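You operate a simulated robot arm through the tools that you are given. There is no shell and no other tool.

The job below is to be done with a simulated two-armed robot. You get a single attempt, and the scene is never put back.

TASK
Cure the two tyres that still owe points, one burst each.
Fine: hands clear during a burst; park the hood on its pad and switch the heater off.

Only the result counts: the job must be done as asked and must still hold three seconds after the hand-in. Knocking over, shifting, dropping, spilling or breaking anything else fails it.

THE ROBOT
Two 7-joint arms with fingered hands on one trunk that stands fixed in place. Base frame: the origin is at the foot of the trunk, x ahead of it, y to its left, z up. Readings come in mm, rad, newtons and seconds.
The left shoulder is at [20, 269, 1172], the right one opposite. Each reaches about 1298 mm from its shoulder. Payload 5 kg a hand.
Tool frame (each hand has its own): the origin (TCP) lies between the finger pads and is the grasp point; the fingertips stand 42 mm ahead of it; z points along the fingers, y is the line along which they close. The gripper opens to 208 mm; its body begins 119 mm behind the TCP. The gripper is a hand of 4 fingers: y runs from the thumb to the fingers, the wrist lies at [0, 0, -317] in the tool frame.
Orientation is that of the tool frame in the base frame, as a unit quaternion [x, y, z, w]. With the fingers straight down and closing along the base's y, the tool's x points along the base's -x, its y along +y and its z along -z.

THE INTERFACE
- The arms move only by the tool drive_tool. It takes "left_series", "right_series" or both (then of equal length, played together; a hand with none holds still); each is a list of rows, each a list of 6 numbers: the shift along the base's x, y, z in mm, then the turn, a rotation vector about the base's x, y, z in rad. In form: [[tx, ty, tz, ax, ay, az], ...]. A call has 1 to 20 rows; each row is the pose to reach, as a shift and turn from the pose commanded when the call began. Rows are played at 5 a second. More than 50 mm and 0.15 rad between two rows, and nothing of the call is played. A pose out of reach is approached as far as the arm can. The call stops where the force on the tool passes 40 N (or 10 N more than at its start, if that is more) or the arm is blocked; 0.2 s more then pass. In this call time passes only in rows, and 0.2 s behind the last. It gives the time, the measured TCP pose, the force on the tool (base axes), the opening and the grip force at its end, in the units of the frame above (readings bear some noise), with the torque about the TCP (base axes, N m) and any sound that the robot's microphone picked up.
- Cameras (640 x 400 px; columns grow to the right, rows downward): "scene" is now at [151.2, 31.5, 1430.7]; the picture's right is [0.36, -0.93, 0.00], its down [-0.59, -0.23, -0.77] and it looks along [0.72, 0.28, -0.64] (base axes); focal length 337 px, centre (320, 200). "left" rides on the left gripper at [-93, 1, -146] in its tool frame; the picture's right is [-0.01, -1.00, 0.00], its down [0.84, -0.01, -0.54] and it looks along [0.54, -0.01, 0.84] (tool axes); focal length 280 px, centre (320, 200). "right" rides on the right gripper at [93, 1, -146] in its tool frame; the picture's right is [-0.01, 1.00, 0.00], its down [-0.84, -0.01, -0.54] and it looks along [-0.54, -0.01, 0.84] (tool axes); focal length 280 px, centre (320, 200). There is no depth. A picture from a camera that has moved, and an enlarged one, comes with that camera's place and axes in the base frame and with its lens.
- camera(camera): a new picture of that camera. No time passes.
- lift_body(by): moves the trunk up (or, below 0, down) by that many mm; the arms and the scene camera ride with it, the base frame stays. It gives what a move gives, with no picture.
- finger_targets(finger1, finger2, finger3, thumb_bend, hand): sets how far each is bent, from 0 (flat) to 100 (curled in); at 30 the hand is open as for a grip, at 70 the pads meet at the TCP. One left out holds its place. A second passes; each finger stops where it meets its share of the squeeze, and holds until it gets a number again. It is the only way to open and close the hand. It gives what a move gives, with no picture; readings hold the bend of each and the force on the fingers (four entries, about 0 where the hand has none), thumb and palm.
- aim_head(pan, tilt): turns the head with the scene camera to pan (to the left, within 1.396 rad either way) and tilt (down, from -0.506 to 1.204), counted from straight ahead of the robot (the tilt from the chest, where the trunk bows). It gives what a move gives.
- inspect(camera, box): a new picture of the part [left, top, right, bottom] of that camera's present view, enlarged. No time passes.
- sign_off(): hands the job in; it is judged then, once.

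Nothing tells you positions but the pictures and the camera data. Unless the task says otherwise, let go and move clear before handing in.

The tools are called after "Call:" as a command line: name --argument value ..., lists and objects as JSON in quotes. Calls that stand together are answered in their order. drive_tool: Moves the arms, as the interface text tells. Its arguments: {"type":"object","properties":{"left_series":{"type":"array","items":{"type":"array","items":{"type":"number"}}},"right_series":{"type":"array","items":{"type":"array","items":{"type":"number"}}}},"required":[]} The other tools are called the same way: lift_body (by) moves the trunk up or down; finger_targets (finger1, finger2, finger3, thumb_bend, hand) moves the fingers one by one; aim_head (pan, tilt) turns the head that bears the scene camera; camera (camera) takes a picture; inspect (camera, box) takes an enlarged picture of a part of a camera's view; sign_off () hands the job in.

At the start:

```text
clock: 0.0
left_tcp_pos: [504.8, 446.6, 1167.7]
left_ee_rot: [-0.203, 0.979, 0.0, 0.0]
left_contact_force: [-0.6, 0.5, -0.2]
left_wrist_torque: [0.0, -0.02, -0.03]
left_gripper_width: 208.0
left_finger_force: 0.1
left_shape: jaw
left_bend: [30.0, 30.0, 30.0, 30.0]
left_finger forces: [0.0, 0.0, 0.0, 0.0, 0.0, 0.1]
right_tcp_pos: [466.5, 0.5, 1214.0]
right_ee_rot: [-0.202, 0.979, 0.001, 0.001]
right_contact_force: [0.0, 0.5, 0.8]
right_wrist_torque: [-0.01, 0.0, 0.02]
right_gripper_width: 207.9
right_finger_force: 0.1
right_shape: jaw
right_bend: [30.0, 30.0, 30.0, 30.0]
right_finger forces: [0.0, 0.1, 0.0, 0.0, 0.1, 0.0]
trunk travel left (down, up): [-550.0, 71.0]
head pan, tilt (commanded): [0.368, 0.689]
```

scene: 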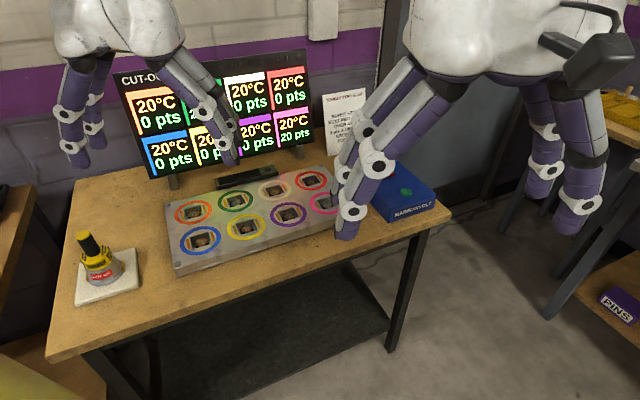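
right: 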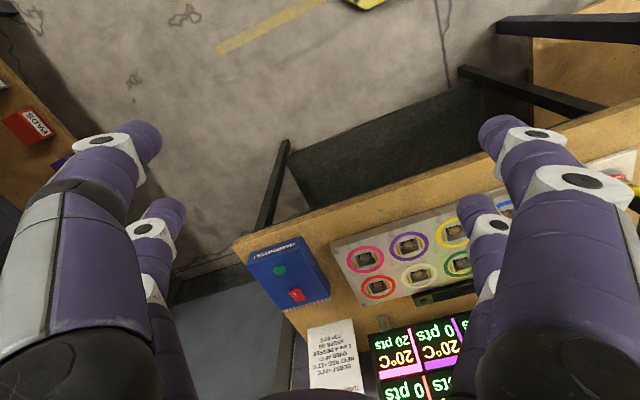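
left: 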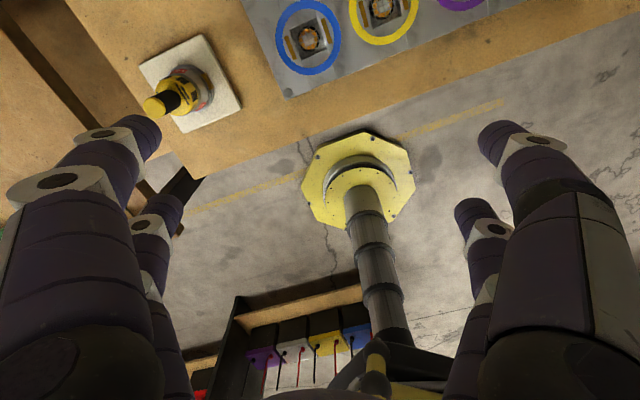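

I see a bench with a board of eight coloured sockets, a display with temperatures and points, a yellow/black hood on a pad, a blue heater box with a red switch, and a notice. I'll look closer at the display, notice and other things first.

Call:
inspect --camera "scene" --box '[110, 40, 330, 180]'

Call:
inspect --camera "scene" --box '[310, 80, 450, 230]'

Call:
inspect --camera "right" --box '[230, 200, 470, 400]'

Call:
inspect --camera "scene" --box '[60, 150, 360, 320]'

```text
2.86 times, centred on (220, 110) of scene
camera zoom: at [151.2, 31.5, 1430.7], right [0.36, -0.93, 0.0], down [-0.59, -0.23, -0.77], along [0.72, 0.28, -0.64], focal length 963 px, centre (606, 457)
```

zoom: 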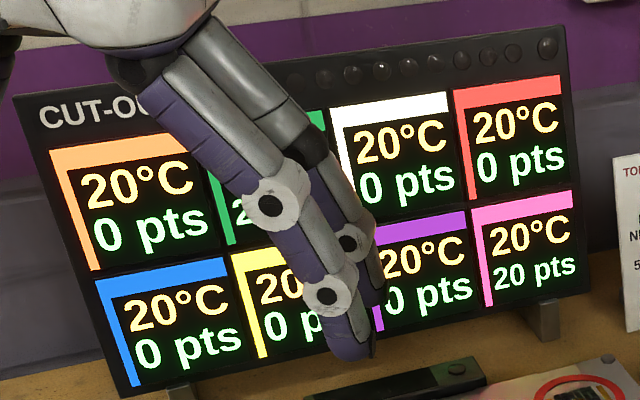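

```text
2.67 times, centred on (380, 155) of scene
camera zoom: at [151.2, 31.5, 1430.7], right [0.36, -0.93, 0.0], down [-0.59, -0.23, -0.77], along [0.72, 0.28, -0.64], focal length 899 px, centre (160, 320)
```

zoom: 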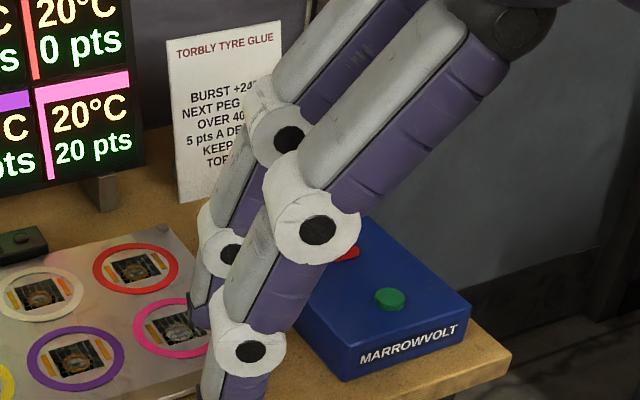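

```text
2.00 times, centred on (350, 300) of right
camera zoom: at [380.5, -35.5, 1361.1], right [-0.38, 0.92, 0.0], down [0.78, 0.32, 0.54], along [0.5, 0.21, -0.84], focal length 561 px, centre (260, 0)
```

zoom: 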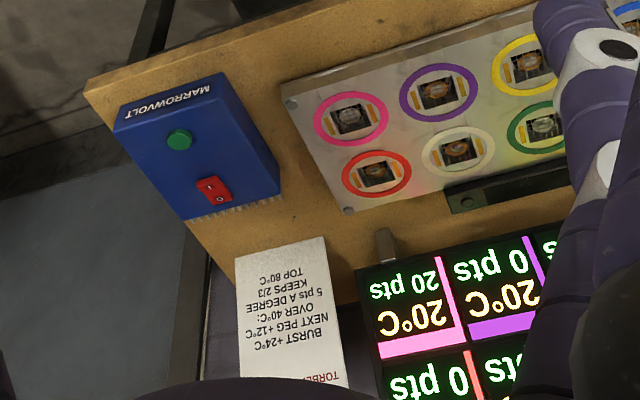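

```text
2.13 times, centred on (210, 235) of scene
camera zoom: at [151.2, 31.5, 1430.7], right [0.36, -0.93, 0.0], down [-0.59, -0.23, -0.77], along [0.72, 0.28, -0.64], focal length 719 px, centre (555, 125)
```

zoom: 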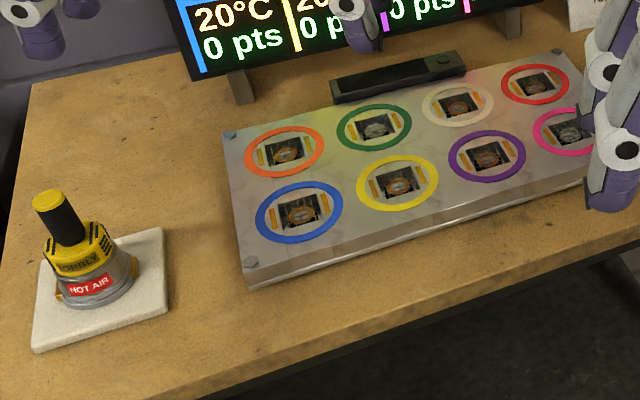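

The notice reads: burst +24 °C, next peg +12 °C, 5 pts a degree over 40 °C, keeps 2/3, top 80 °C. The arms hide part of the display, so I'll swing both hands outward at their present height and get a clear view.

Call:
drive_tool --left_series '[[0, 40, 0, 0, 0, 0], [0, 80, 0, 0, 0, 0], [0, 120, 0, 0, 0, 0], [0, 160, 0, 0, 0, 0], [0, 200, 0, 0, 0, 0], [0, 240, 0, 0, 0, 0]]' --right_series '[[-10, -45, 0, 0, 0, 0], [-20, -90, 0, 0, 0, 0], [-30, -135, 0, 0, 0, 0], [-40, -180, 0, 0, 0, 0], [-50, -225, 0, 0, 0, 0], [-60, -270, 0, 0, 0, 0]]'

Call:
camera --camera "scene"

Call:
camera --camera "left"

Call:
camera --camera "right"

```text
clock: 1.4
left_tcp_pos: [505.3, 685.1, 1172.2]
left_ee_rot: [-0.203, 0.979, 0.0, 0.0]
left_contact_force: [-0.4, -0.3, 0.9]
left_wrist_torque: [0.05, -0.16, 0.01]
left_gripper_width: 207.9
left_finger_force: 0.0
left_shape: jaw
left_bend: [30.0, 30.0, 30.0, 30.0]
left_finger forces: [0.0, 0.0, 0.0, 0.0, 0.0, 0.0]
right_tcp_pos: [408.1, -272.4, 1215.9]
right_ee_rot: [-0.203, 0.979, 0.001, -0.001]
right_contact_force: [-0.3, -0.1, 1.4]
right_wrist_torque: [0.01, -0.04, 0.0]
right_gripper_width: 207.9
right_finger_force: 0.1
right_shape: jaw
right_bend: [30.0, 30.0, 30.0, 30.0]
right_finger forces: [0.1, 0.0, 0.0, 0.0, 0.0, 0.0]
trunk travel left (down, up): [-550.0, 71.0]
head pan, tilt (commanded): [0.368, 0.689]
```

```text
taken
camera scene: at [150.4, 30.9, 1430.9], right [0.36, -0.93, 0.0], down [-0.59, -0.23, -0.77], along [0.72, 0.28, -0.64], focal length 337 px, centre (320, 200)
```

scene: 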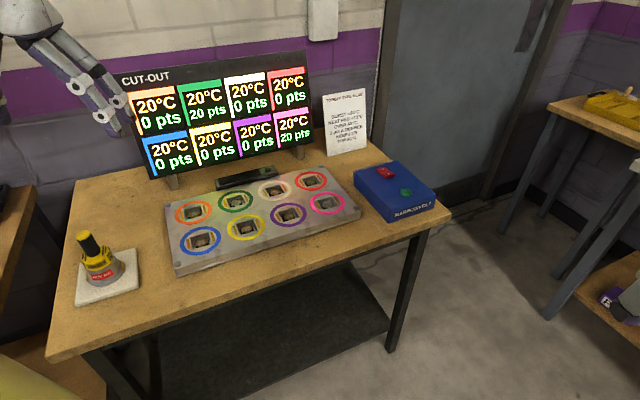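

```text
taken
camera left: at [589.8, 722.2, 1317.7], right [0.41, -0.91, 0.0], down [-0.77, -0.35, 0.54], along [-0.49, -0.22, -0.84], focal length 280 px, centre (320, 200)
```

left: 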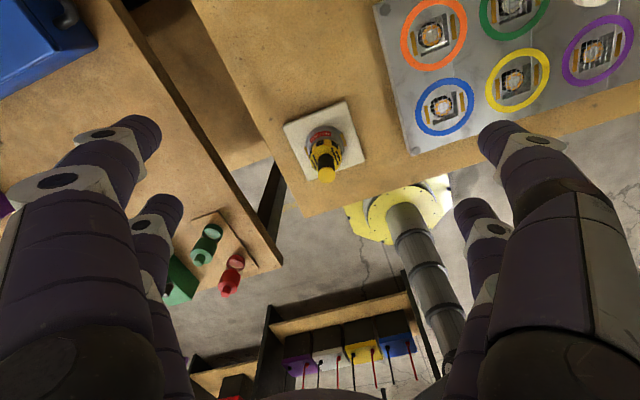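

```text
taken
camera right: at [320.9, -307.9, 1362.2], right [-0.38, 0.92, 0.0], down [0.78, 0.32, 0.54], along [0.5, 0.21, -0.84], focal length 280 px, centre (320, 200)
```

right: 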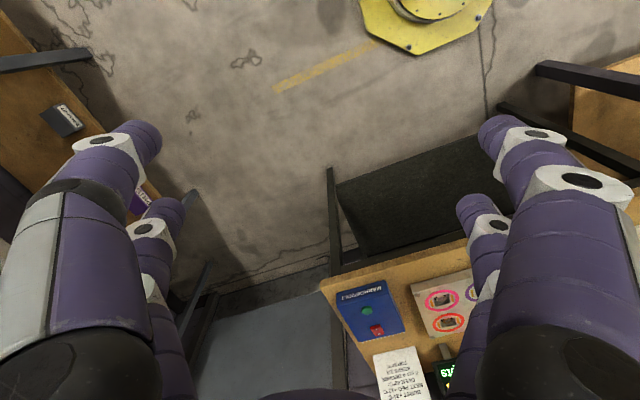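

Call:
inspect --camera "scene" --box '[110, 50, 320, 180]'

Call:
inspect --camera "scene" --box '[315, 85, 375, 160]'

Call:
inspect --camera "scene" --box '[340, 145, 450, 225]'

Call:
inspect --camera "scene" --box '[150, 155, 370, 280]'

Call:
inspect --camera "scene" --box '[50, 215, 160, 315]'

Call:
inspect --camera "left" --box '[260, 80, 400, 200]'

```text
3.05 times, centred on (215, 115) of scene
camera zoom: at [150.4, 30.9, 1430.9], right [0.36, -0.93, 0.0], down [-0.59, -0.23, -0.77], along [0.72, 0.28, -0.64], focal length 1027 px, centre (640, 459)
```

zoom: 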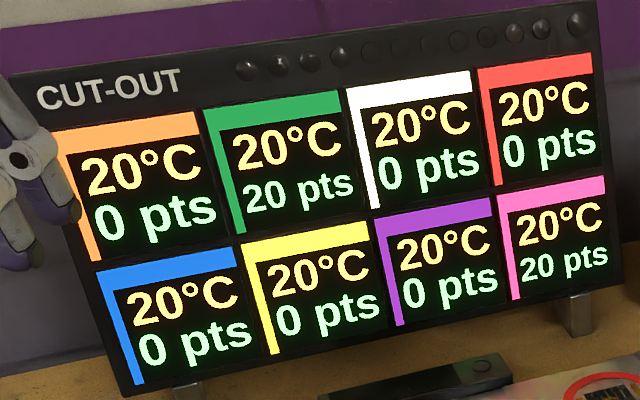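

```text
5.33 times, centred on (345, 122) of scene
camera zoom: at [150.4, 30.9, 1430.9], right [0.36, -0.93, 0.0], down [-0.59, -0.23, -0.77], along [0.72, 0.28, -0.64], focal length 1797 px, centre (187, 613)
```

zoom: 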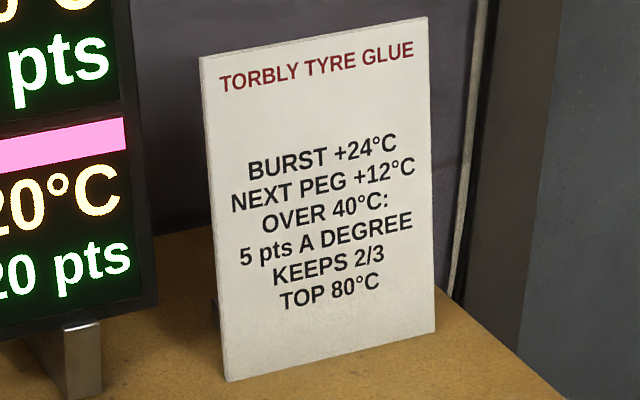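

```text
5.00 times, centred on (395, 185) of scene
camera zoom: at [150.4, 30.9, 1430.9], right [0.36, -0.93, 0.0], down [-0.59, -0.23, -0.77], along [0.72, 0.28, -0.64], focal length 1685 px, centre (-55, 275)
```

zoom: 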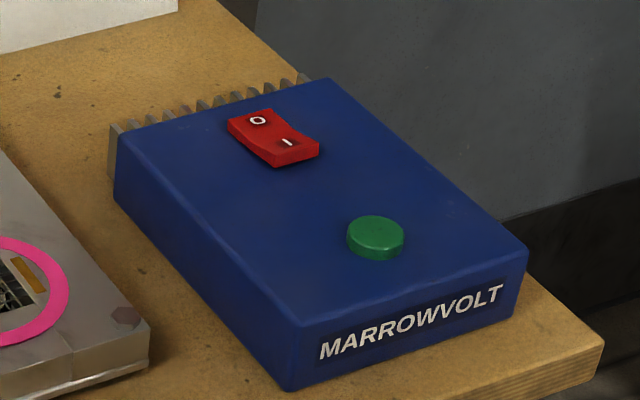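

```text
2.91 times, centred on (260, 218) of scene
camera zoom: at [150.4, 30.9, 1430.9], right [0.36, -0.93, 0.0], down [-0.59, -0.23, -0.77], along [0.72, 0.28, -0.64], focal length 980 px, centre (494, 149)
```

zoom: 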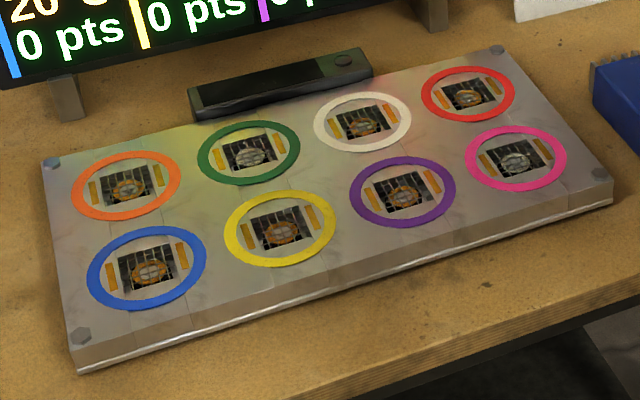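

```text
4.00 times, centred on (105, 265) of scene
camera zoom: at [150.4, 30.9, 1430.9], right [0.36, -0.93, 0.0], down [-0.59, -0.23, -0.77], along [0.72, 0.28, -0.64], focal length 1348 px, centre (1180, -60)
```

zoom: 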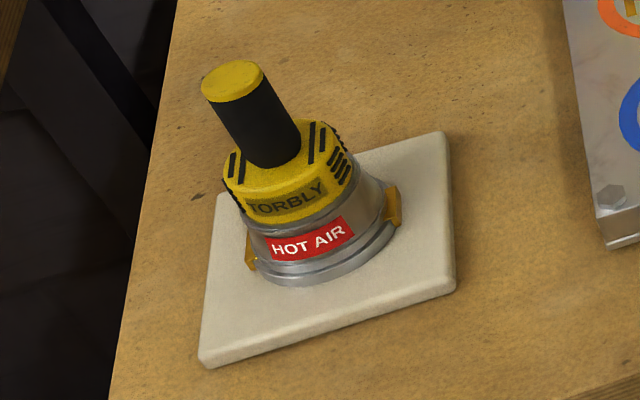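

```text
3.33 times, centred on (330, 140) of left
camera zoom: at [589.8, 722.2, 1317.7], right [0.41, -0.91, 0.0], down [-0.77, -0.35, 0.54], along [-0.49, -0.22, -0.84], focal length 935 px, centre (287, 400)
```

zoom: 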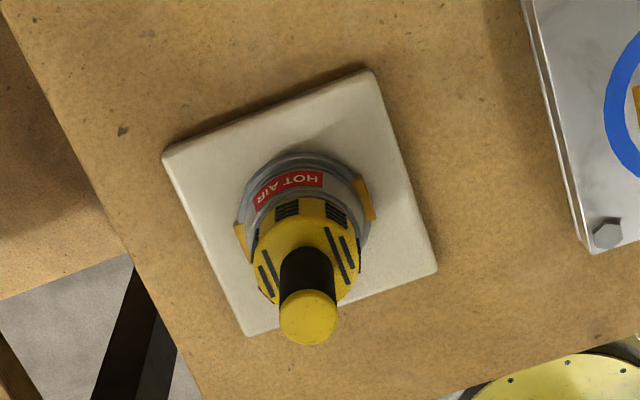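

Green and pink show 20 pts owing. The blue box has a rocker (O/I) and a green push button; the hood stands on its pad at about (415, 637), green peg at about (717, 492), pink at about (797, 260). I'll bring the hand cameras closer for precise views.

Call:
drive_tool --left_series '[[0, 0, -11, 0, 0, 0], [0, 0, -22, 0, 0, 0], [0, 0, -33, 0, 0, 0], [0, 0, -44, 0, 0, 0], [0, 0, -55, 0, 0, 0], [0, 0, -66, 0, 0, 0], [0, 0, -77, 0, 0, 0], [0, 0, -88, 0, 0, 0], [0, 0, -99, 0, 0, 0], [0, 0, -110, 0, 0, 0], [0, 0, -110, 0, 0, 0], [0, 0, -110, 0, 0, 0]]' --right_series '[[29, 25, 0, 0, 0, 0], [58, 50, 0, 0, 0, 0], [87, 75, 0, 0, 0, 0], [116, 100, -12, 0, 0, 0], [145, 125, -25, 0, 0, 0], [174, 150, -37, 0, 0, 0], [203, 175, -50, 0, 0, 0], [232, 200, -62, 0, 0, 0], [261, 225, -75, 0, 0, 0], [290, 250, -87, 0, 0, 0], [319, 275, -100, 0, 0, 0], [345, 297, -112, 0, 0, 0]]'

Call:
camera --camera "right"

Call:
camera --camera "left"

Call:
camera --camera "scene"

```text
clock: 4.0
left_tcp_pos: [506.3, 686.4, 1058.0]
left_ee_rot: [-0.203, 0.979, 0.0, -0.001]
left_contact_force: [1.0, 1.0, -0.4]
left_wrist_torque: [-0.11, 0.03, -0.02]
left_gripper_width: 208.0
left_finger_force: 0.0
left_shape: jaw
left_bend: [30.0, 30.0, 30.0, 30.0]
left_finger forces: [0.0, 0.0, 0.0, 0.1, 0.0, 0.0]
right_tcp_pos: [752.4, 28.0, 1100.2]
right_ee_rot: [-0.202, 0.979, 0.0, 0.0]
right_contact_force: [0.2, -0.3, 0.1]
right_wrist_torque: [-0.03, 0.05, 0.02]
right_gripper_width: 208.1
right_finger_force: 0.0
right_shape: jaw
right_bend: [30.0, 30.0, 30.0, 30.0]
right_finger forces: [0.0, 0.1, 0.0, 0.0, 0.0, 0.0]
trunk travel left (down, up): [-550.0, 71.0]
head pan, tilt (commanded): [0.368, 0.689]
```

```text
taken
camera right: at [665.8, -7.8, 1247.9], right [-0.38, 0.92, 0.0], down [0.78, 0.32, 0.54], along [0.5, 0.21, -0.84], focal length 280 px, centre (320, 200)
```

right: 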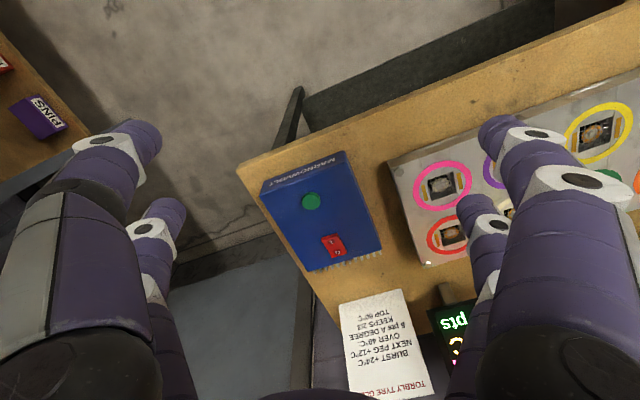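

```text
taken
camera left: at [591.9, 722.5, 1202.7], right [0.41, -0.91, 0.0], down [-0.77, -0.35, 0.54], along [-0.49, -0.22, -0.84], focal length 280 px, centre (320, 200)
```

left: 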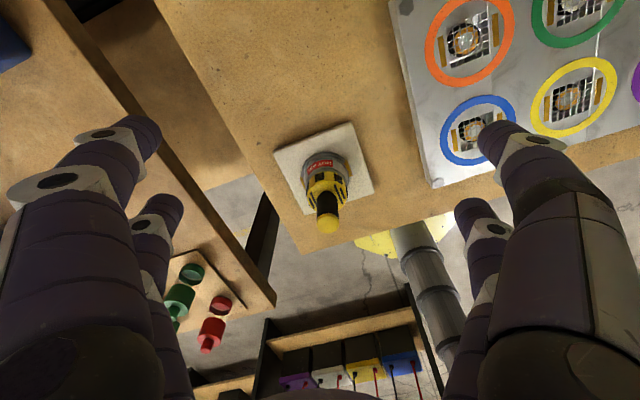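

```text
taken
camera scene: at [151.7, 32.2, 1430.5], right [0.36, -0.93, 0.0], down [-0.59, -0.23, -0.77], along [0.72, 0.28, -0.64], focal length 337 px, centre (320, 200)
```

scene: 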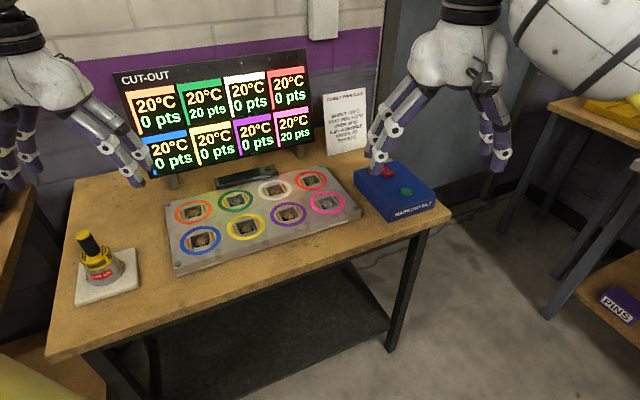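

The right camera has the box in good view. I'll zoom on it, on the pink peg, and on the hood from the left camera.

Call:
inspect --camera "right" --box '[250, 140, 390, 280]'

Call:
inspect --camera "right" --box '[390, 140, 510, 270]'

Call:
inspect --camera "left" --box '[260, 110, 390, 250]'

Call:
inspect --camera "left" --box '[400, 0, 640, 190]'

```text
2.86 times, centred on (320, 210) of right
camera zoom: at [665.8, -7.8, 1247.9], right [-0.38, 0.92, 0.0], down [0.78, 0.32, 0.54], along [0.5, 0.21, -0.84], focal length 801 px, centre (320, 171)
```

zoom: 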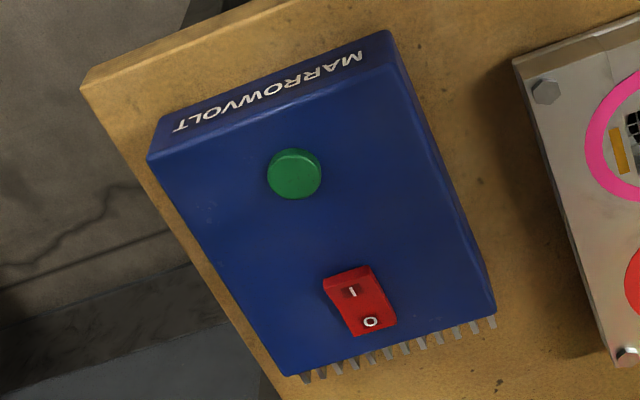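

```text
3.08 times, centred on (450, 205) of right
camera zoom: at [665.8, -7.8, 1247.9], right [-0.38, 0.92, 0.0], down [0.78, 0.32, 0.54], along [0.5, 0.21, -0.84], focal length 863 px, centre (-80, 185)
```

zoom: 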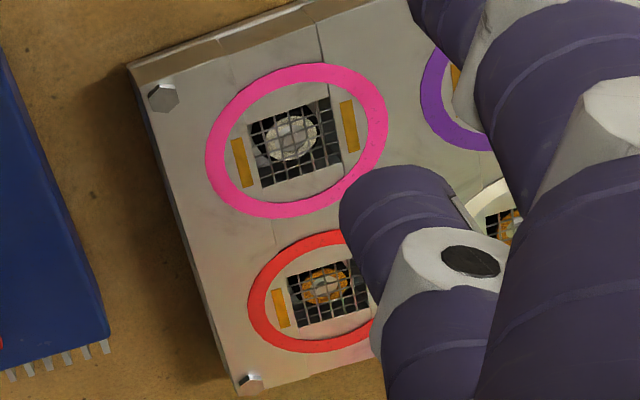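

```text
2.86 times, centred on (325, 180) of left
camera zoom: at [591.9, 722.5, 1202.7], right [0.41, -0.91, 0.0], down [-0.77, -0.35, 0.54], along [-0.49, -0.22, -0.84], focal length 801 px, centre (306, 257)
```

zoom: 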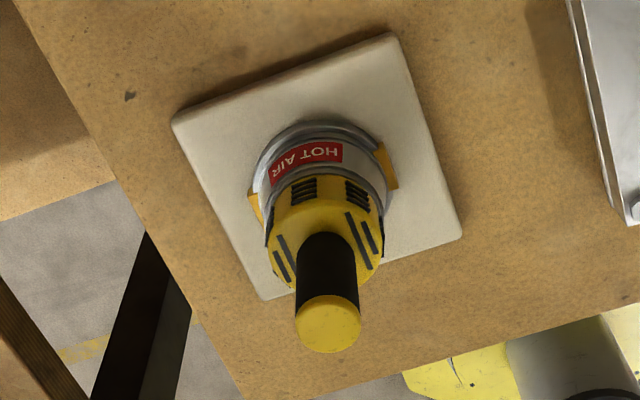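

```text
2.11 times, centred on (520, 95) of left
camera zoom: at [591.9, 722.5, 1202.7], right [0.41, -0.91, 0.0], down [-0.77, -0.35, 0.54], along [-0.49, -0.22, -0.84], focal length 590 px, centre (-101, 421)
```

zoom: 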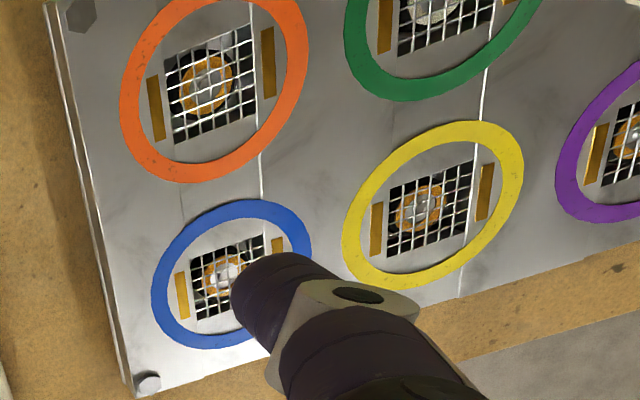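

Triangulated: green button about (891, 72, 877), rocker "I" end about (950, 131, 885), "O" end about (971, 153, 881); the "I" end stands raised, so the heater is off now. Board top is about z 857. Next I'll find a pointing shape for the right hand in free air.

Call:
finger_targets --hand "right" --finger1 70

Call:
camera --camera "right"

Call:
camera --camera "scene"

```text
clock: 5.0
left_tcp_pos: [506.3, 685.5, 1059.8]
left_ee_rot: [-0.203, 0.979, 0.001, -0.001]
left_contact_force: [0.0, 0.4, -0.1]
left_wrist_torque: [0.0, 0.03, -0.04]
left_gripper_width: 207.7
left_finger_force: 0.0
left_shape: jaw
left_bend: [30.0, 30.0, 30.0, 30.0]
left_finger forces: [0.1, 0.0, 0.1, 0.1, 0.1, 0.1]
right_tcp_pos: [750.5, 26.0, 1101.2]
right_ee_rot: [-0.203, 0.979, 0.0, 0.0]
right_contact_force: [0.5, -0.7, 0.1]
right_wrist_torque: [0.02, -0.01, 0.0]
right_gripper_width: 114.9
right_finger_force: 0.0
right_shape: fingers
right_bend: [70.0, 30.0, 30.0, 30.0]
right_finger forces: [0.0, 0.0, 0.0, 0.0, 0.0, 0.1]
trunk travel left (down, up): [-550.0, 71.0]
head pan, tilt (commanded): [0.368, 0.689]
```

```text
taken
camera right: at [665.1, -8.5, 1248.4], right [-0.38, 0.92, 0.0], down [0.78, 0.32, 0.54], along [0.5, 0.21, -0.84], focal length 280 px, centre (320, 200)
```

right: 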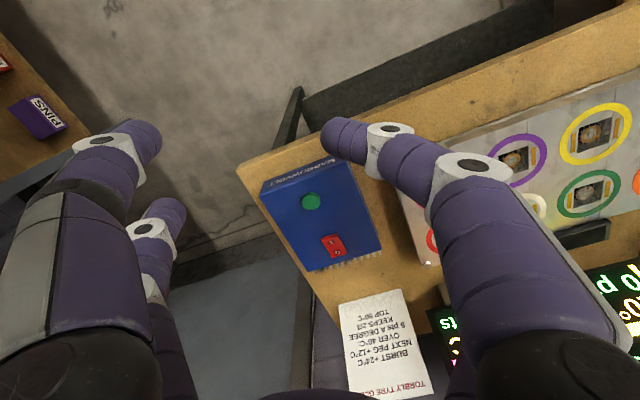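

```text
taken
camera scene: at [151.3, 31.4, 1430.7], right [0.36, -0.93, 0.0], down [-0.59, -0.23, -0.77], along [0.72, 0.28, -0.64], focal length 337 px, centre (320, 200)
```

scene: 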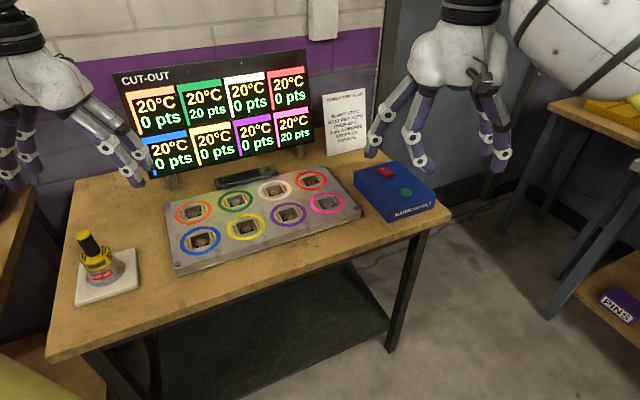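

Finger 1 moved in alone; the hand has two fingers on each side. I'll curl the other three fully in and look at the resulting pointing shape.

Call:
finger_targets --hand "right" --finger2 100 --finger3 100 --thumb_bend 100 --finger1 45

Call:
camera --camera "right"

Call:
inspect --camera "scene" --box '[340, 0, 540, 200]'

```text
clock: 6.0
left_tcp_pos: [505.0, 685.6, 1057.5]
left_ee_rot: [-0.202, 0.979, 0.0, 0.0]
left_contact_force: [0.1, 0.0, 1.1]
left_wrist_torque: [-0.02, 0.0, 0.01]
left_gripper_width: 208.2
left_finger_force: 0.1
left_shape: jaw
left_bend: [30.0, 30.0, 30.0, 30.0]
left_finger forces: [0.0, 0.0, 0.0, 0.0, 0.0, 0.0]
right_tcp_pos: [751.3, 26.1, 1100.8]
right_ee_rot: [-0.203, 0.979, 0.0, 0.0]
right_contact_force: [-0.6, -0.1, -0.4]
right_wrist_torque: [0.0, 0.0, -0.01]
right_gripper_width: 65.4
right_finger_force: 0.0
right_shape: fingers
right_bend: [45.0, 72.0, 72.0, 100.0]
right_finger forces: [0.0, 0.0, 0.0, 0.0, 0.1, 0.0]
trunk travel left (down, up): [-550.0, 71.0]
head pan, tilt (commanded): [0.368, 0.689]
```

```text
taken
camera right: at [665.0, -8.5, 1248.4], right [-0.38, 0.92, 0.0], down [0.78, 0.32, 0.54], along [0.5, 0.21, -0.84], focal length 280 px, centre (320, 200)
```

right: 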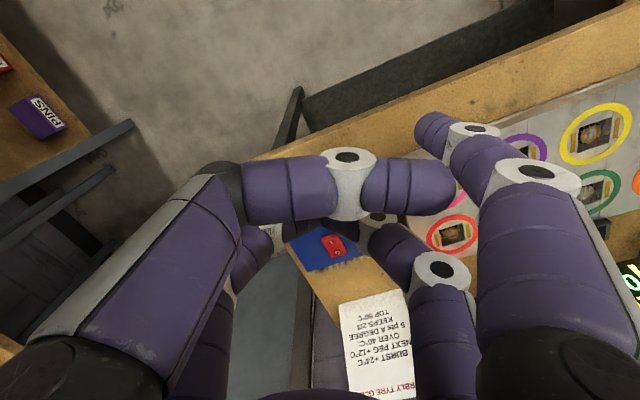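

```text
2.00 times, centred on (440, 100) of scene
camera zoom: at [151.2, 31.5, 1430.7], right [0.36, -0.93, 0.0], down [-0.59, -0.23, -0.77], along [0.72, 0.28, -0.64], focal length 674 px, centre (80, 400)
```

zoom: 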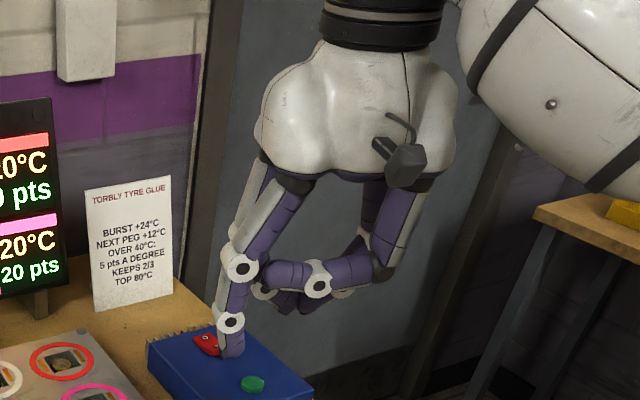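

Finger 1 (bend 45) points straight down alone with its tip roughly at tool (31, 75, 45), the others tucked above. Before grasping the thin handle I want to see where the left hand's pads meet, so I'll close it in free air.

Call:
finger_targets --hand "left" --finger1 65 --finger2 65 --finger3 65 --thumb_bend 65

Call:
camera --camera "left"

Call:
inspect --camera "scene" --box '[0, 0, 200, 200]'

```text
clock: 7.0
left_tcp_pos: [504.9, 684.9, 1058.7]
left_ee_rot: [-0.202, 0.979, 0.0, -0.001]
left_contact_force: [0.1, -0.5, -0.2]
left_wrist_torque: [-0.01, -0.02, -0.04]
left_gripper_width: 35.5
left_finger_force: 0.1
left_shape: fingers
left_bend: [65.0, 65.0, 65.0, 65.0]
left_finger forces: [0.1, 0.1, 0.1, 0.1, 0.0, 0.0]
right_tcp_pos: [751.5, 28.2, 1101.0]
right_ee_rot: [-0.203, 0.979, -0.001, 0.0]
right_contact_force: [0.0, -0.1, 0.2]
right_wrist_torque: [0.02, 0.04, 0.02]
right_gripper_width: 65.7
right_finger_force: 0.0
right_shape: fingers
right_bend: [45.0, 72.0, 72.0, 100.0]
right_finger forces: [0.0, 0.0, 0.0, 0.1, 0.0, 0.0]
trunk travel left (down, up): [-550.0, 71.0]
head pan, tilt (commanded): [0.368, 0.689]
```

```text
taken
camera left: at [591.5, 721.8, 1203.9], right [0.41, -0.91, 0.0], down [-0.77, -0.35, 0.54], along [-0.49, -0.22, -0.84], focal length 280 px, centre (320, 200)
```

left: 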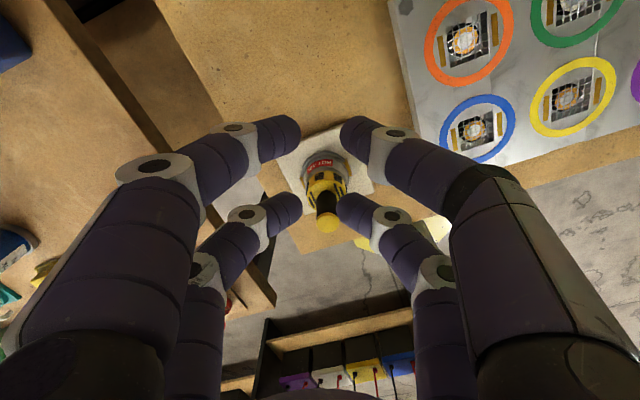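

```text
2.00 times, centred on (100, 100) of scene
camera zoom: at [151.3, 31.5, 1430.7], right [0.36, -0.93, 0.0], down [-0.59, -0.23, -0.77], along [0.72, 0.28, -0.64], focal length 674 px, centre (760, 400)
```

zoom: 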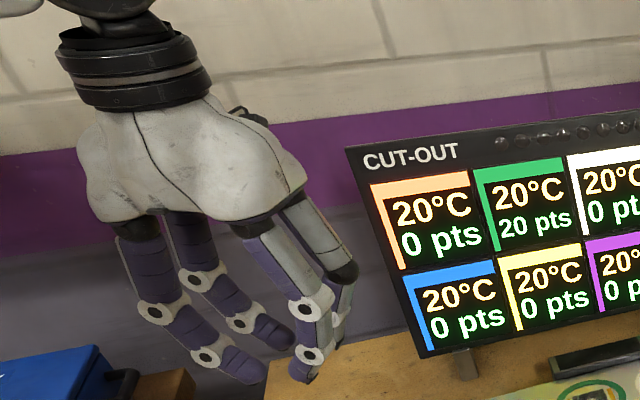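

The fingers form two parallel pairs about 29 mm either side of the tool axis, so I'll pinch the hood's handle (about 30 mm thick, cap top near (420, 636, 952)) with one pair only. First I'll open the left hand, lift it above the display's height and look at the pegs from over the board.

Call:
finger_targets --hand "left" --finger1 30 --finger2 30 --finger3 30 --thumb_bend 30

Call:
drive_tool --left_series '[[0, 0, 43, 0, 0, 0], [0, 0, 86, 0, 0, 0], [0, 0, 130, 0, 0, 0], [10, -15, 172, 0, 0, 0], [38, -45, 172, 0, 0, 0], [66, -75, 172, 0, 0, 0], [94, -105, 172, 0, 0, 0], [122, -135, 172, 0, 0, 0], [150, -170, 172, 0, 0, 0], [176, -208, 172, 0, 0, 0], [176, -208, 172, 0, 0, 0], [176, -208, 172, 0, 0, 0]]'

Call:
camera --camera "left"

Call:
camera --camera "scene"

```text
clock: 8.0
left_tcp_pos: [507.3, 685.3, 1059.2]
left_ee_rot: [-0.202, 0.979, 0.0, 0.0]
left_contact_force: [1.1, -0.1, -0.1]
left_wrist_torque: [0.0, -0.01, 0.0]
left_gripper_width: 218.3
left_finger_force: 0.0
left_shape: fingers
left_bend: [30.0, 30.0, 30.0, 30.0]
left_finger forces: [0.1, 0.0, 0.0, 0.1, 0.0, 0.0]
right_tcp_pos: [750.3, 27.2, 1101.9]
right_ee_rot: [-0.203, 0.979, 0.0, -0.001]
right_contact_force: [-0.2, 0.5, -0.1]
right_wrist_torque: [-0.01, -0.02, 0.04]
right_gripper_width: 65.8
right_finger_force: 0.0
right_shape: fingers
right_bend: [45.0, 72.0, 72.0, 100.0]
right_finger forces: [0.0, 0.0, 0.0, 0.1, 0.0, 0.0]
trunk travel left (down, up): [-550.0, 71.0]
head pan, tilt (commanded): [0.368, 0.689]
```

```text
clock: 10.6
left_tcp_pos: [683.5, 473.3, 1228.9]
left_ee_rot: [-0.202, 0.979, 0.0, 0.0]
left_contact_force: [0.9, -1.0, 0.0]
left_wrist_torque: [0.13, 0.05, 0.04]
left_gripper_width: 218.7
left_finger_force: 0.1
left_shape: fingers
left_bend: [30.0, 30.0, 30.0, 30.0]
left_finger forces: [0.0, 0.0, 0.0, 0.0, 0.0, 0.0]
right_tcp_pos: [752.6, 26.0, 1101.9]
right_ee_rot: [-0.202, 0.979, 0.0, 0.0]
right_contact_force: [0.5, -0.1, 0.8]
right_wrist_torque: [0.12, 0.05, -0.02]
right_gripper_width: 65.9
right_finger_force: 0.1
right_shape: fingers
right_bend: [45.0, 72.0, 72.0, 100.0]
right_finger forces: [0.0, 0.0, 0.1, 0.0, 0.0, 0.1]
trunk travel left (down, up): [-550.0, 71.0]
head pan, tilt (commanded): [0.368, 0.689]
```

```text
taken
camera left: at [769.3, 509.5, 1375.0], right [0.41, -0.91, 0.0], down [-0.77, -0.35, 0.54], along [-0.49, -0.22, -0.84], focal length 280 px, centre (320, 200)
```

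left: 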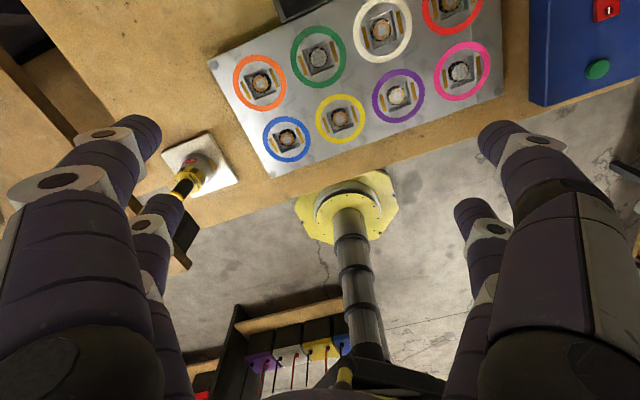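

```text
taken
camera scene: at [151.6, 30.5, 1430.6], right [0.36, -0.93, 0.0], down [-0.59, -0.23, -0.77], along [0.72, 0.28, -0.64], focal length 337 px, centre (320, 200)
```

scene: 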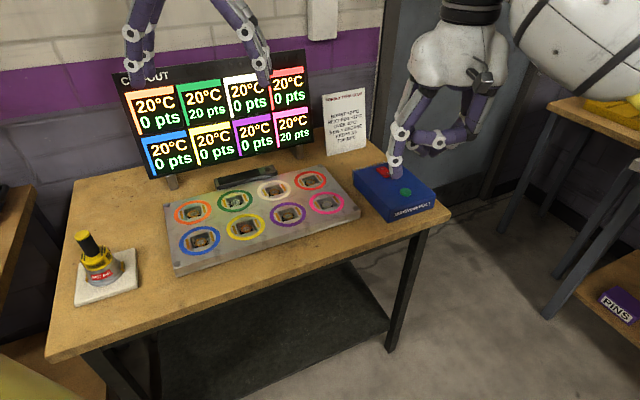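

This view shows all the pegs and the pad together. I'll zoom on green, pink and the hood from both cameras to fix the offsets between them.

Call:
inspect --camera "left" --box '[270, 10, 370, 110]'

Call:
inspect --camera "left" --box '[410, 20, 510, 120]'

Call:
inspect --camera "left" --box '[150, 115, 250, 215]'

Call:
inspect --camera "scene" --box '[190, 160, 290, 240]'

Call:
inspect --camera "scene" --box '[270, 160, 370, 240]'

```text
4.00 times, centred on (320, 60) of left
camera zoom: at [769.3, 509.5, 1375.0], right [0.41, -0.91, 0.0], down [-0.77, -0.35, 0.54], along [-0.49, -0.22, -0.84], focal length 1122 px, centre (320, 760)
```

zoom: 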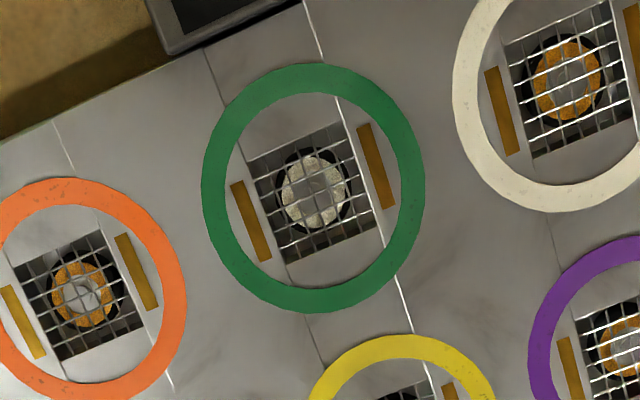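

```text
4.00 times, centred on (460, 70) of left
camera zoom: at [769.3, 509.5, 1375.0], right [0.41, -0.91, 0.0], down [-0.77, -0.35, 0.54], along [-0.49, -0.22, -0.84], focal length 1122 px, centre (-240, 720)
```

zoom: 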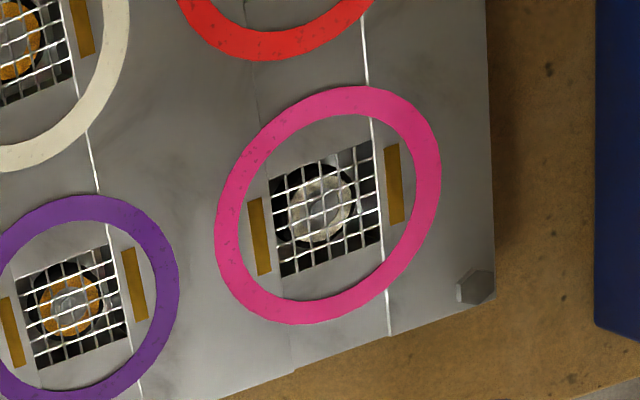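

```text
4.00 times, centred on (200, 165) of left
camera zoom: at [769.3, 509.5, 1375.0], right [0.41, -0.91, 0.0], down [-0.77, -0.35, 0.54], along [-0.49, -0.22, -0.84], focal length 1122 px, centre (800, 340)
```

zoom: 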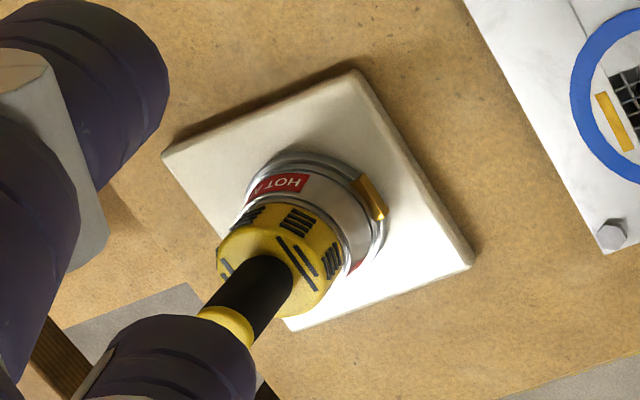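

```text
5.00 times, centred on (240, 200) of scene
camera zoom: at [151.6, 30.5, 1430.6], right [0.36, -0.93, 0.0], down [-0.59, -0.23, -0.77], along [0.72, 0.28, -0.64], focal length 1685 px, centre (720, 200)
```

zoom: 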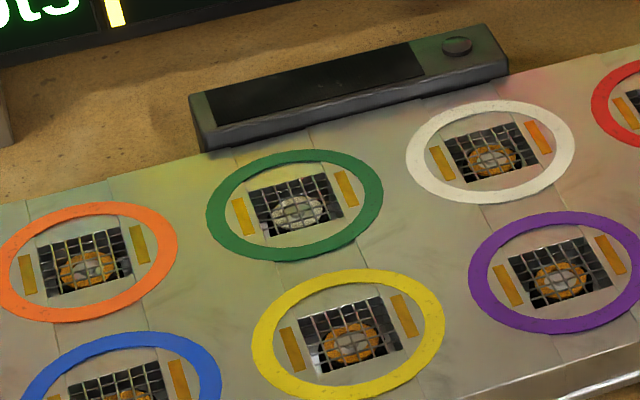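

```text
5.00 times, centred on (320, 200) of scene
camera zoom: at [151.6, 30.5, 1430.6], right [0.36, -0.93, 0.0], down [-0.59, -0.23, -0.77], along [0.72, 0.28, -0.64], focal length 1685 px, centre (320, 200)
```

zoom: 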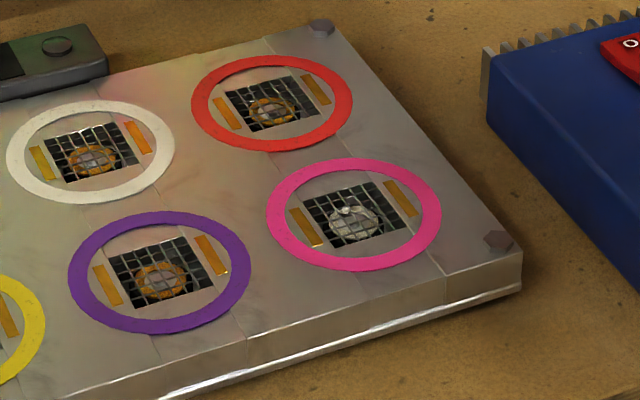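

Green peg about (719, 491), pink about (799, 260), hood at (420.5, 636), all agreeing between cameras to ~3 mm. Now I'll carry the left hand back over the hood, lined up so that the camera-side finger pair straddles the handle, and look.

Call:
drive_tool --left_series '[[-36, 19, 0, 0, 0, 0], [-72, 38, 0, 0, 0, 0], [-108, 57, 0, 0, 0, 0], [-144, 76, 0, 0, 0, 0], [-180, 95, 0, 0, 0, 0], [-216, 114, 0, 0, 0, 0], [-252, 133, 0, 0, 0, 0], [-289.6, 151.5, 0, 0, 0, 0], [-289.6, 151.5, -45, 0, 0, 0], [-289.6, 151.5, -90, 0, 0, 0], [-289.6, 151.5, -135, 0, 0, 0], [-289.6, 151.5, -169, 0, 0, 0], [-289.6, 151.5, -169, 0, 0, 0], [-289.6, 151.5, -169, 0, 0, 0]]'

Call:
finger_targets --hand "left" --finger1 50 --thumb_bend 50

Call:
camera --camera "left"

Call:
camera --camera "scene"

```text
clock: 13.6
left_tcp_pos: [395.1, 631.7, 1063.2]
left_ee_rot: [-0.202, 0.979, 0.0, 0.0]
left_contact_force: [0.8, -0.7, 0.0]
left_wrist_torque: [-0.03, 0.0, 0.0]
left_gripper_width: 218.6
left_finger_force: 0.1
left_shape: fingers
left_bend: [30.0, 30.0, 30.0, 30.0]
left_finger forces: [0.0, 0.0, 0.0, 0.1, 0.1, 0.0]
right_tcp_pos: [751.9, 26.2, 1100.8]
right_ee_rot: [-0.202, 0.979, 0.0, 0.0]
right_contact_force: [-0.4, -0.7, 0.1]
right_wrist_torque: [0.01, 0.01, -0.01]
right_gripper_width: 66.0
right_finger_force: 0.1
right_shape: fingers
right_bend: [45.0, 72.0, 72.0, 100.0]
right_finger forces: [0.0, 0.0, 0.1, 0.1, 0.1, 0.1]
trunk travel left (down, up): [-550.0, 71.0]
head pan, tilt (commanded): [0.368, 0.689]
```

```text
clock: 14.6
left_tcp_pos: [394.8, 632.8, 1063.2]
left_ee_rot: [-0.202, 0.979, 0.0, 0.0]
left_contact_force: [0.5, -0.1, 0.1]
left_wrist_torque: [-0.02, -0.01, 0.01]
left_gripper_width: 113.6
left_finger_force: 0.0
left_shape: fingers
left_bend: [50.0, 30.0, 30.0, 50.0]
left_finger forces: [0.0, 0.0, 0.0, 0.0, 0.0, 0.0]
right_tcp_pos: [750.1, 27.1, 1101.6]
right_ee_rot: [-0.203, 0.979, -0.001, 0.0]
right_contact_force: [-0.4, -0.4, 0.6]
right_wrist_torque: [0.01, 0.01, 0.01]
right_gripper_width: 65.6
right_finger_force: 0.0
right_shape: fingers
right_bend: [45.0, 72.0, 72.0, 100.0]
right_finger forces: [0.0, 0.0, 0.1, 0.0, 0.0, 0.1]
trunk travel left (down, up): [-550.0, 71.0]
head pan, tilt (commanded): [0.368, 0.689]
```

```text
taken
camera left: at [480.3, 668.6, 1209.5], right [0.41, -0.91, 0.0], down [-0.77, -0.35, 0.54], along [-0.49, -0.22, -0.84], focal length 280 px, centre (320, 200)
```

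left: 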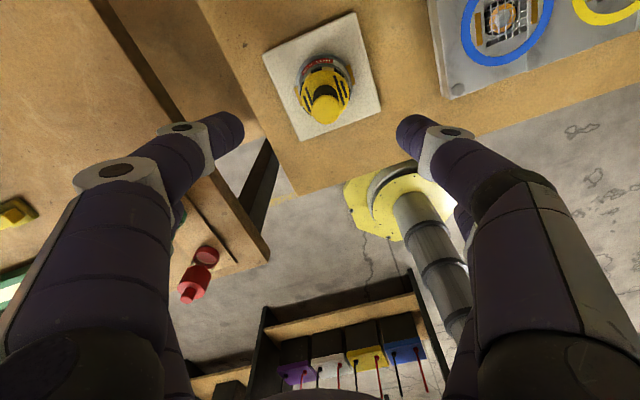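

```text
taken
camera scene: at [151.2, 31.5, 1430.7], right [0.36, -0.93, 0.0], down [-0.59, -0.23, -0.77], along [0.72, 0.28, -0.64], focal length 337 px, centre (320, 200)
```

scene: 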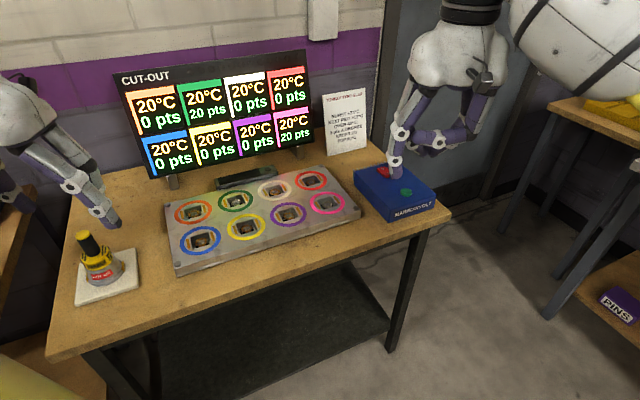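

Finger 1 and thumb are the camera-side pair, as wanted, and the hood is between them in the picture. I'll zoom to measure the cap against the tool axis before descending.

Call:
inspect --camera "left" --box '[250, 0, 400, 150]'

Call:
inspect --camera "scene" --box '[0, 120, 160, 320]'

```text
2.67 times, centred on (325, 75) of left
camera zoom: at [480.3, 668.6, 1209.5], right [0.41, -0.91, 0.0], down [-0.77, -0.35, 0.54], along [-0.49, -0.22, -0.84], focal length 748 px, centre (307, 533)
```

zoom: 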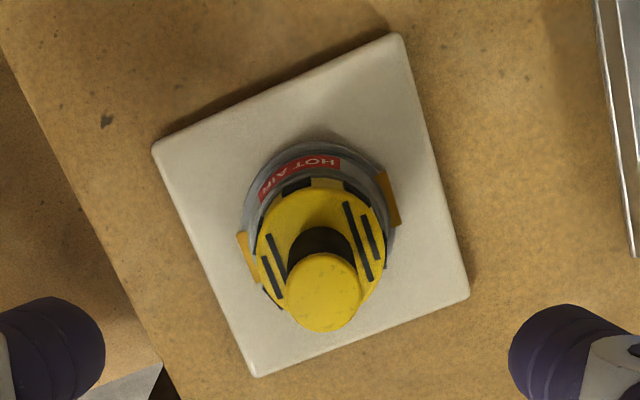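

```text
2.00 times, centred on (80, 220) of scene
camera zoom: at [151.2, 31.5, 1430.7], right [0.36, -0.93, 0.0], down [-0.59, -0.23, -0.77], along [0.72, 0.28, -0.64], focal length 674 px, centre (800, 160)
```

zoom: 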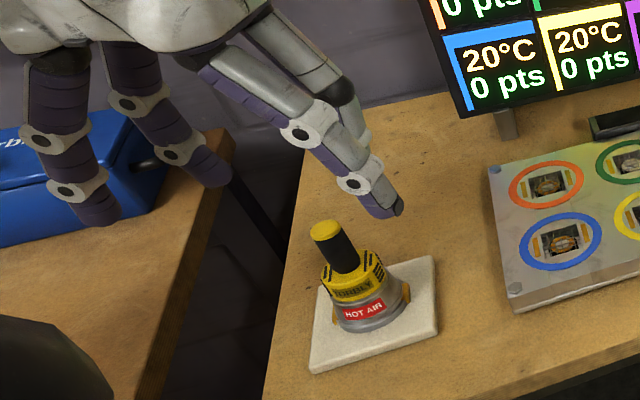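

The cap sits at (421, 636) and I need the hand about 7.5 mm further toward −y so the handle is centred between finger 1 and thumb. I'll correct and descend until the tips are just above the hood's yellow body.

Call:
drive_tool --left_series '[[-0.6, -7.5, 0, 0, 0, 0], [-0.6, -7.5, -25, 0, 0, 0], [-0.6, -7.5, -50, 0, 0, 0], [-0.6, -7.5, -75, 0, 0, 0], [-0.6, -7.5, -95, 0, 0, 0], [-0.6, -7.5, -108, 0, 0, 0], [-0.6, -7.5, -116, 0, 0, 0], [-0.6, -7.5, -116, 0, 0, 0], [-0.6, -7.5, -116, 0, 0, 0]]'

Call:
camera --camera "left"

Call:
inspect --camera "scene" --box '[0, 120, 160, 320]'

```text
clock: 16.6
left_tcp_pos: [392.0, 623.8, 944.6]
left_ee_rot: [-0.203, 0.979, -0.001, 0.0]
left_contact_force: [0.1, 0.3, 0.0]
left_wrist_torque: [-0.04, 0.02, -0.03]
left_gripper_width: 113.6
left_finger_force: 0.1
left_shape: fingers
left_bend: [50.0, 30.0, 30.0, 50.0]
left_finger forces: [0.1, 0.1, 0.0, 0.0, 0.0, 0.0]
right_tcp_pos: [750.6, 27.3, 1101.5]
right_ee_rot: [-0.202, 0.979, 0.001, -0.001]
right_contact_force: [-0.2, -0.3, 0.1]
right_wrist_torque: [0.0, -0.01, 0.02]
right_gripper_width: 66.0
right_finger_force: 0.0
right_shape: fingers
right_bend: [45.0, 72.0, 72.0, 100.0]
right_finger forces: [0.1, 0.1, 0.0, 0.0, 0.0, 0.0]
trunk travel left (down, up): [-550.0, 71.0]
head pan, tilt (commanded): [0.368, 0.689]
```

```text
taken
camera left: at [477.8, 660.2, 1089.9], right [0.41, -0.91, 0.0], down [-0.77, -0.35, 0.54], along [-0.49, -0.22, -0.84], focal length 280 px, centre (320, 200)
```

left: 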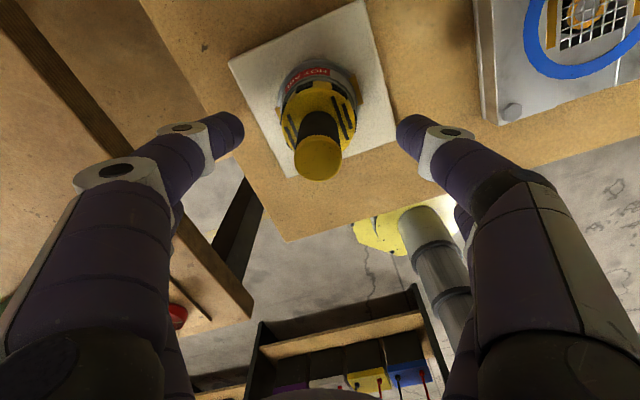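

```text
2.00 times, centred on (80, 220) of scene
camera zoom: at [151.3, 31.5, 1430.7], right [0.36, -0.93, 0.0], down [-0.59, -0.23, -0.77], along [0.72, 0.28, -0.64], focal length 674 px, centre (800, 160)
```

zoom: 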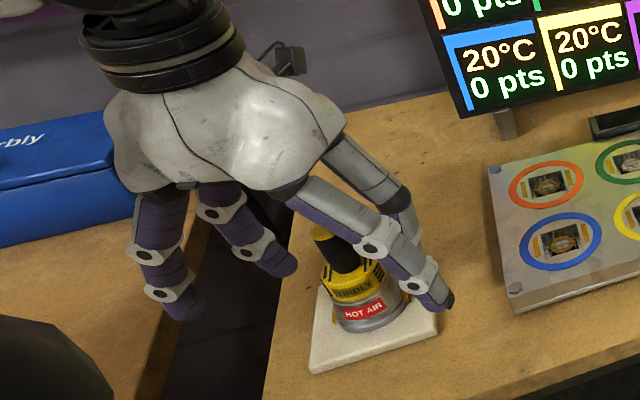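

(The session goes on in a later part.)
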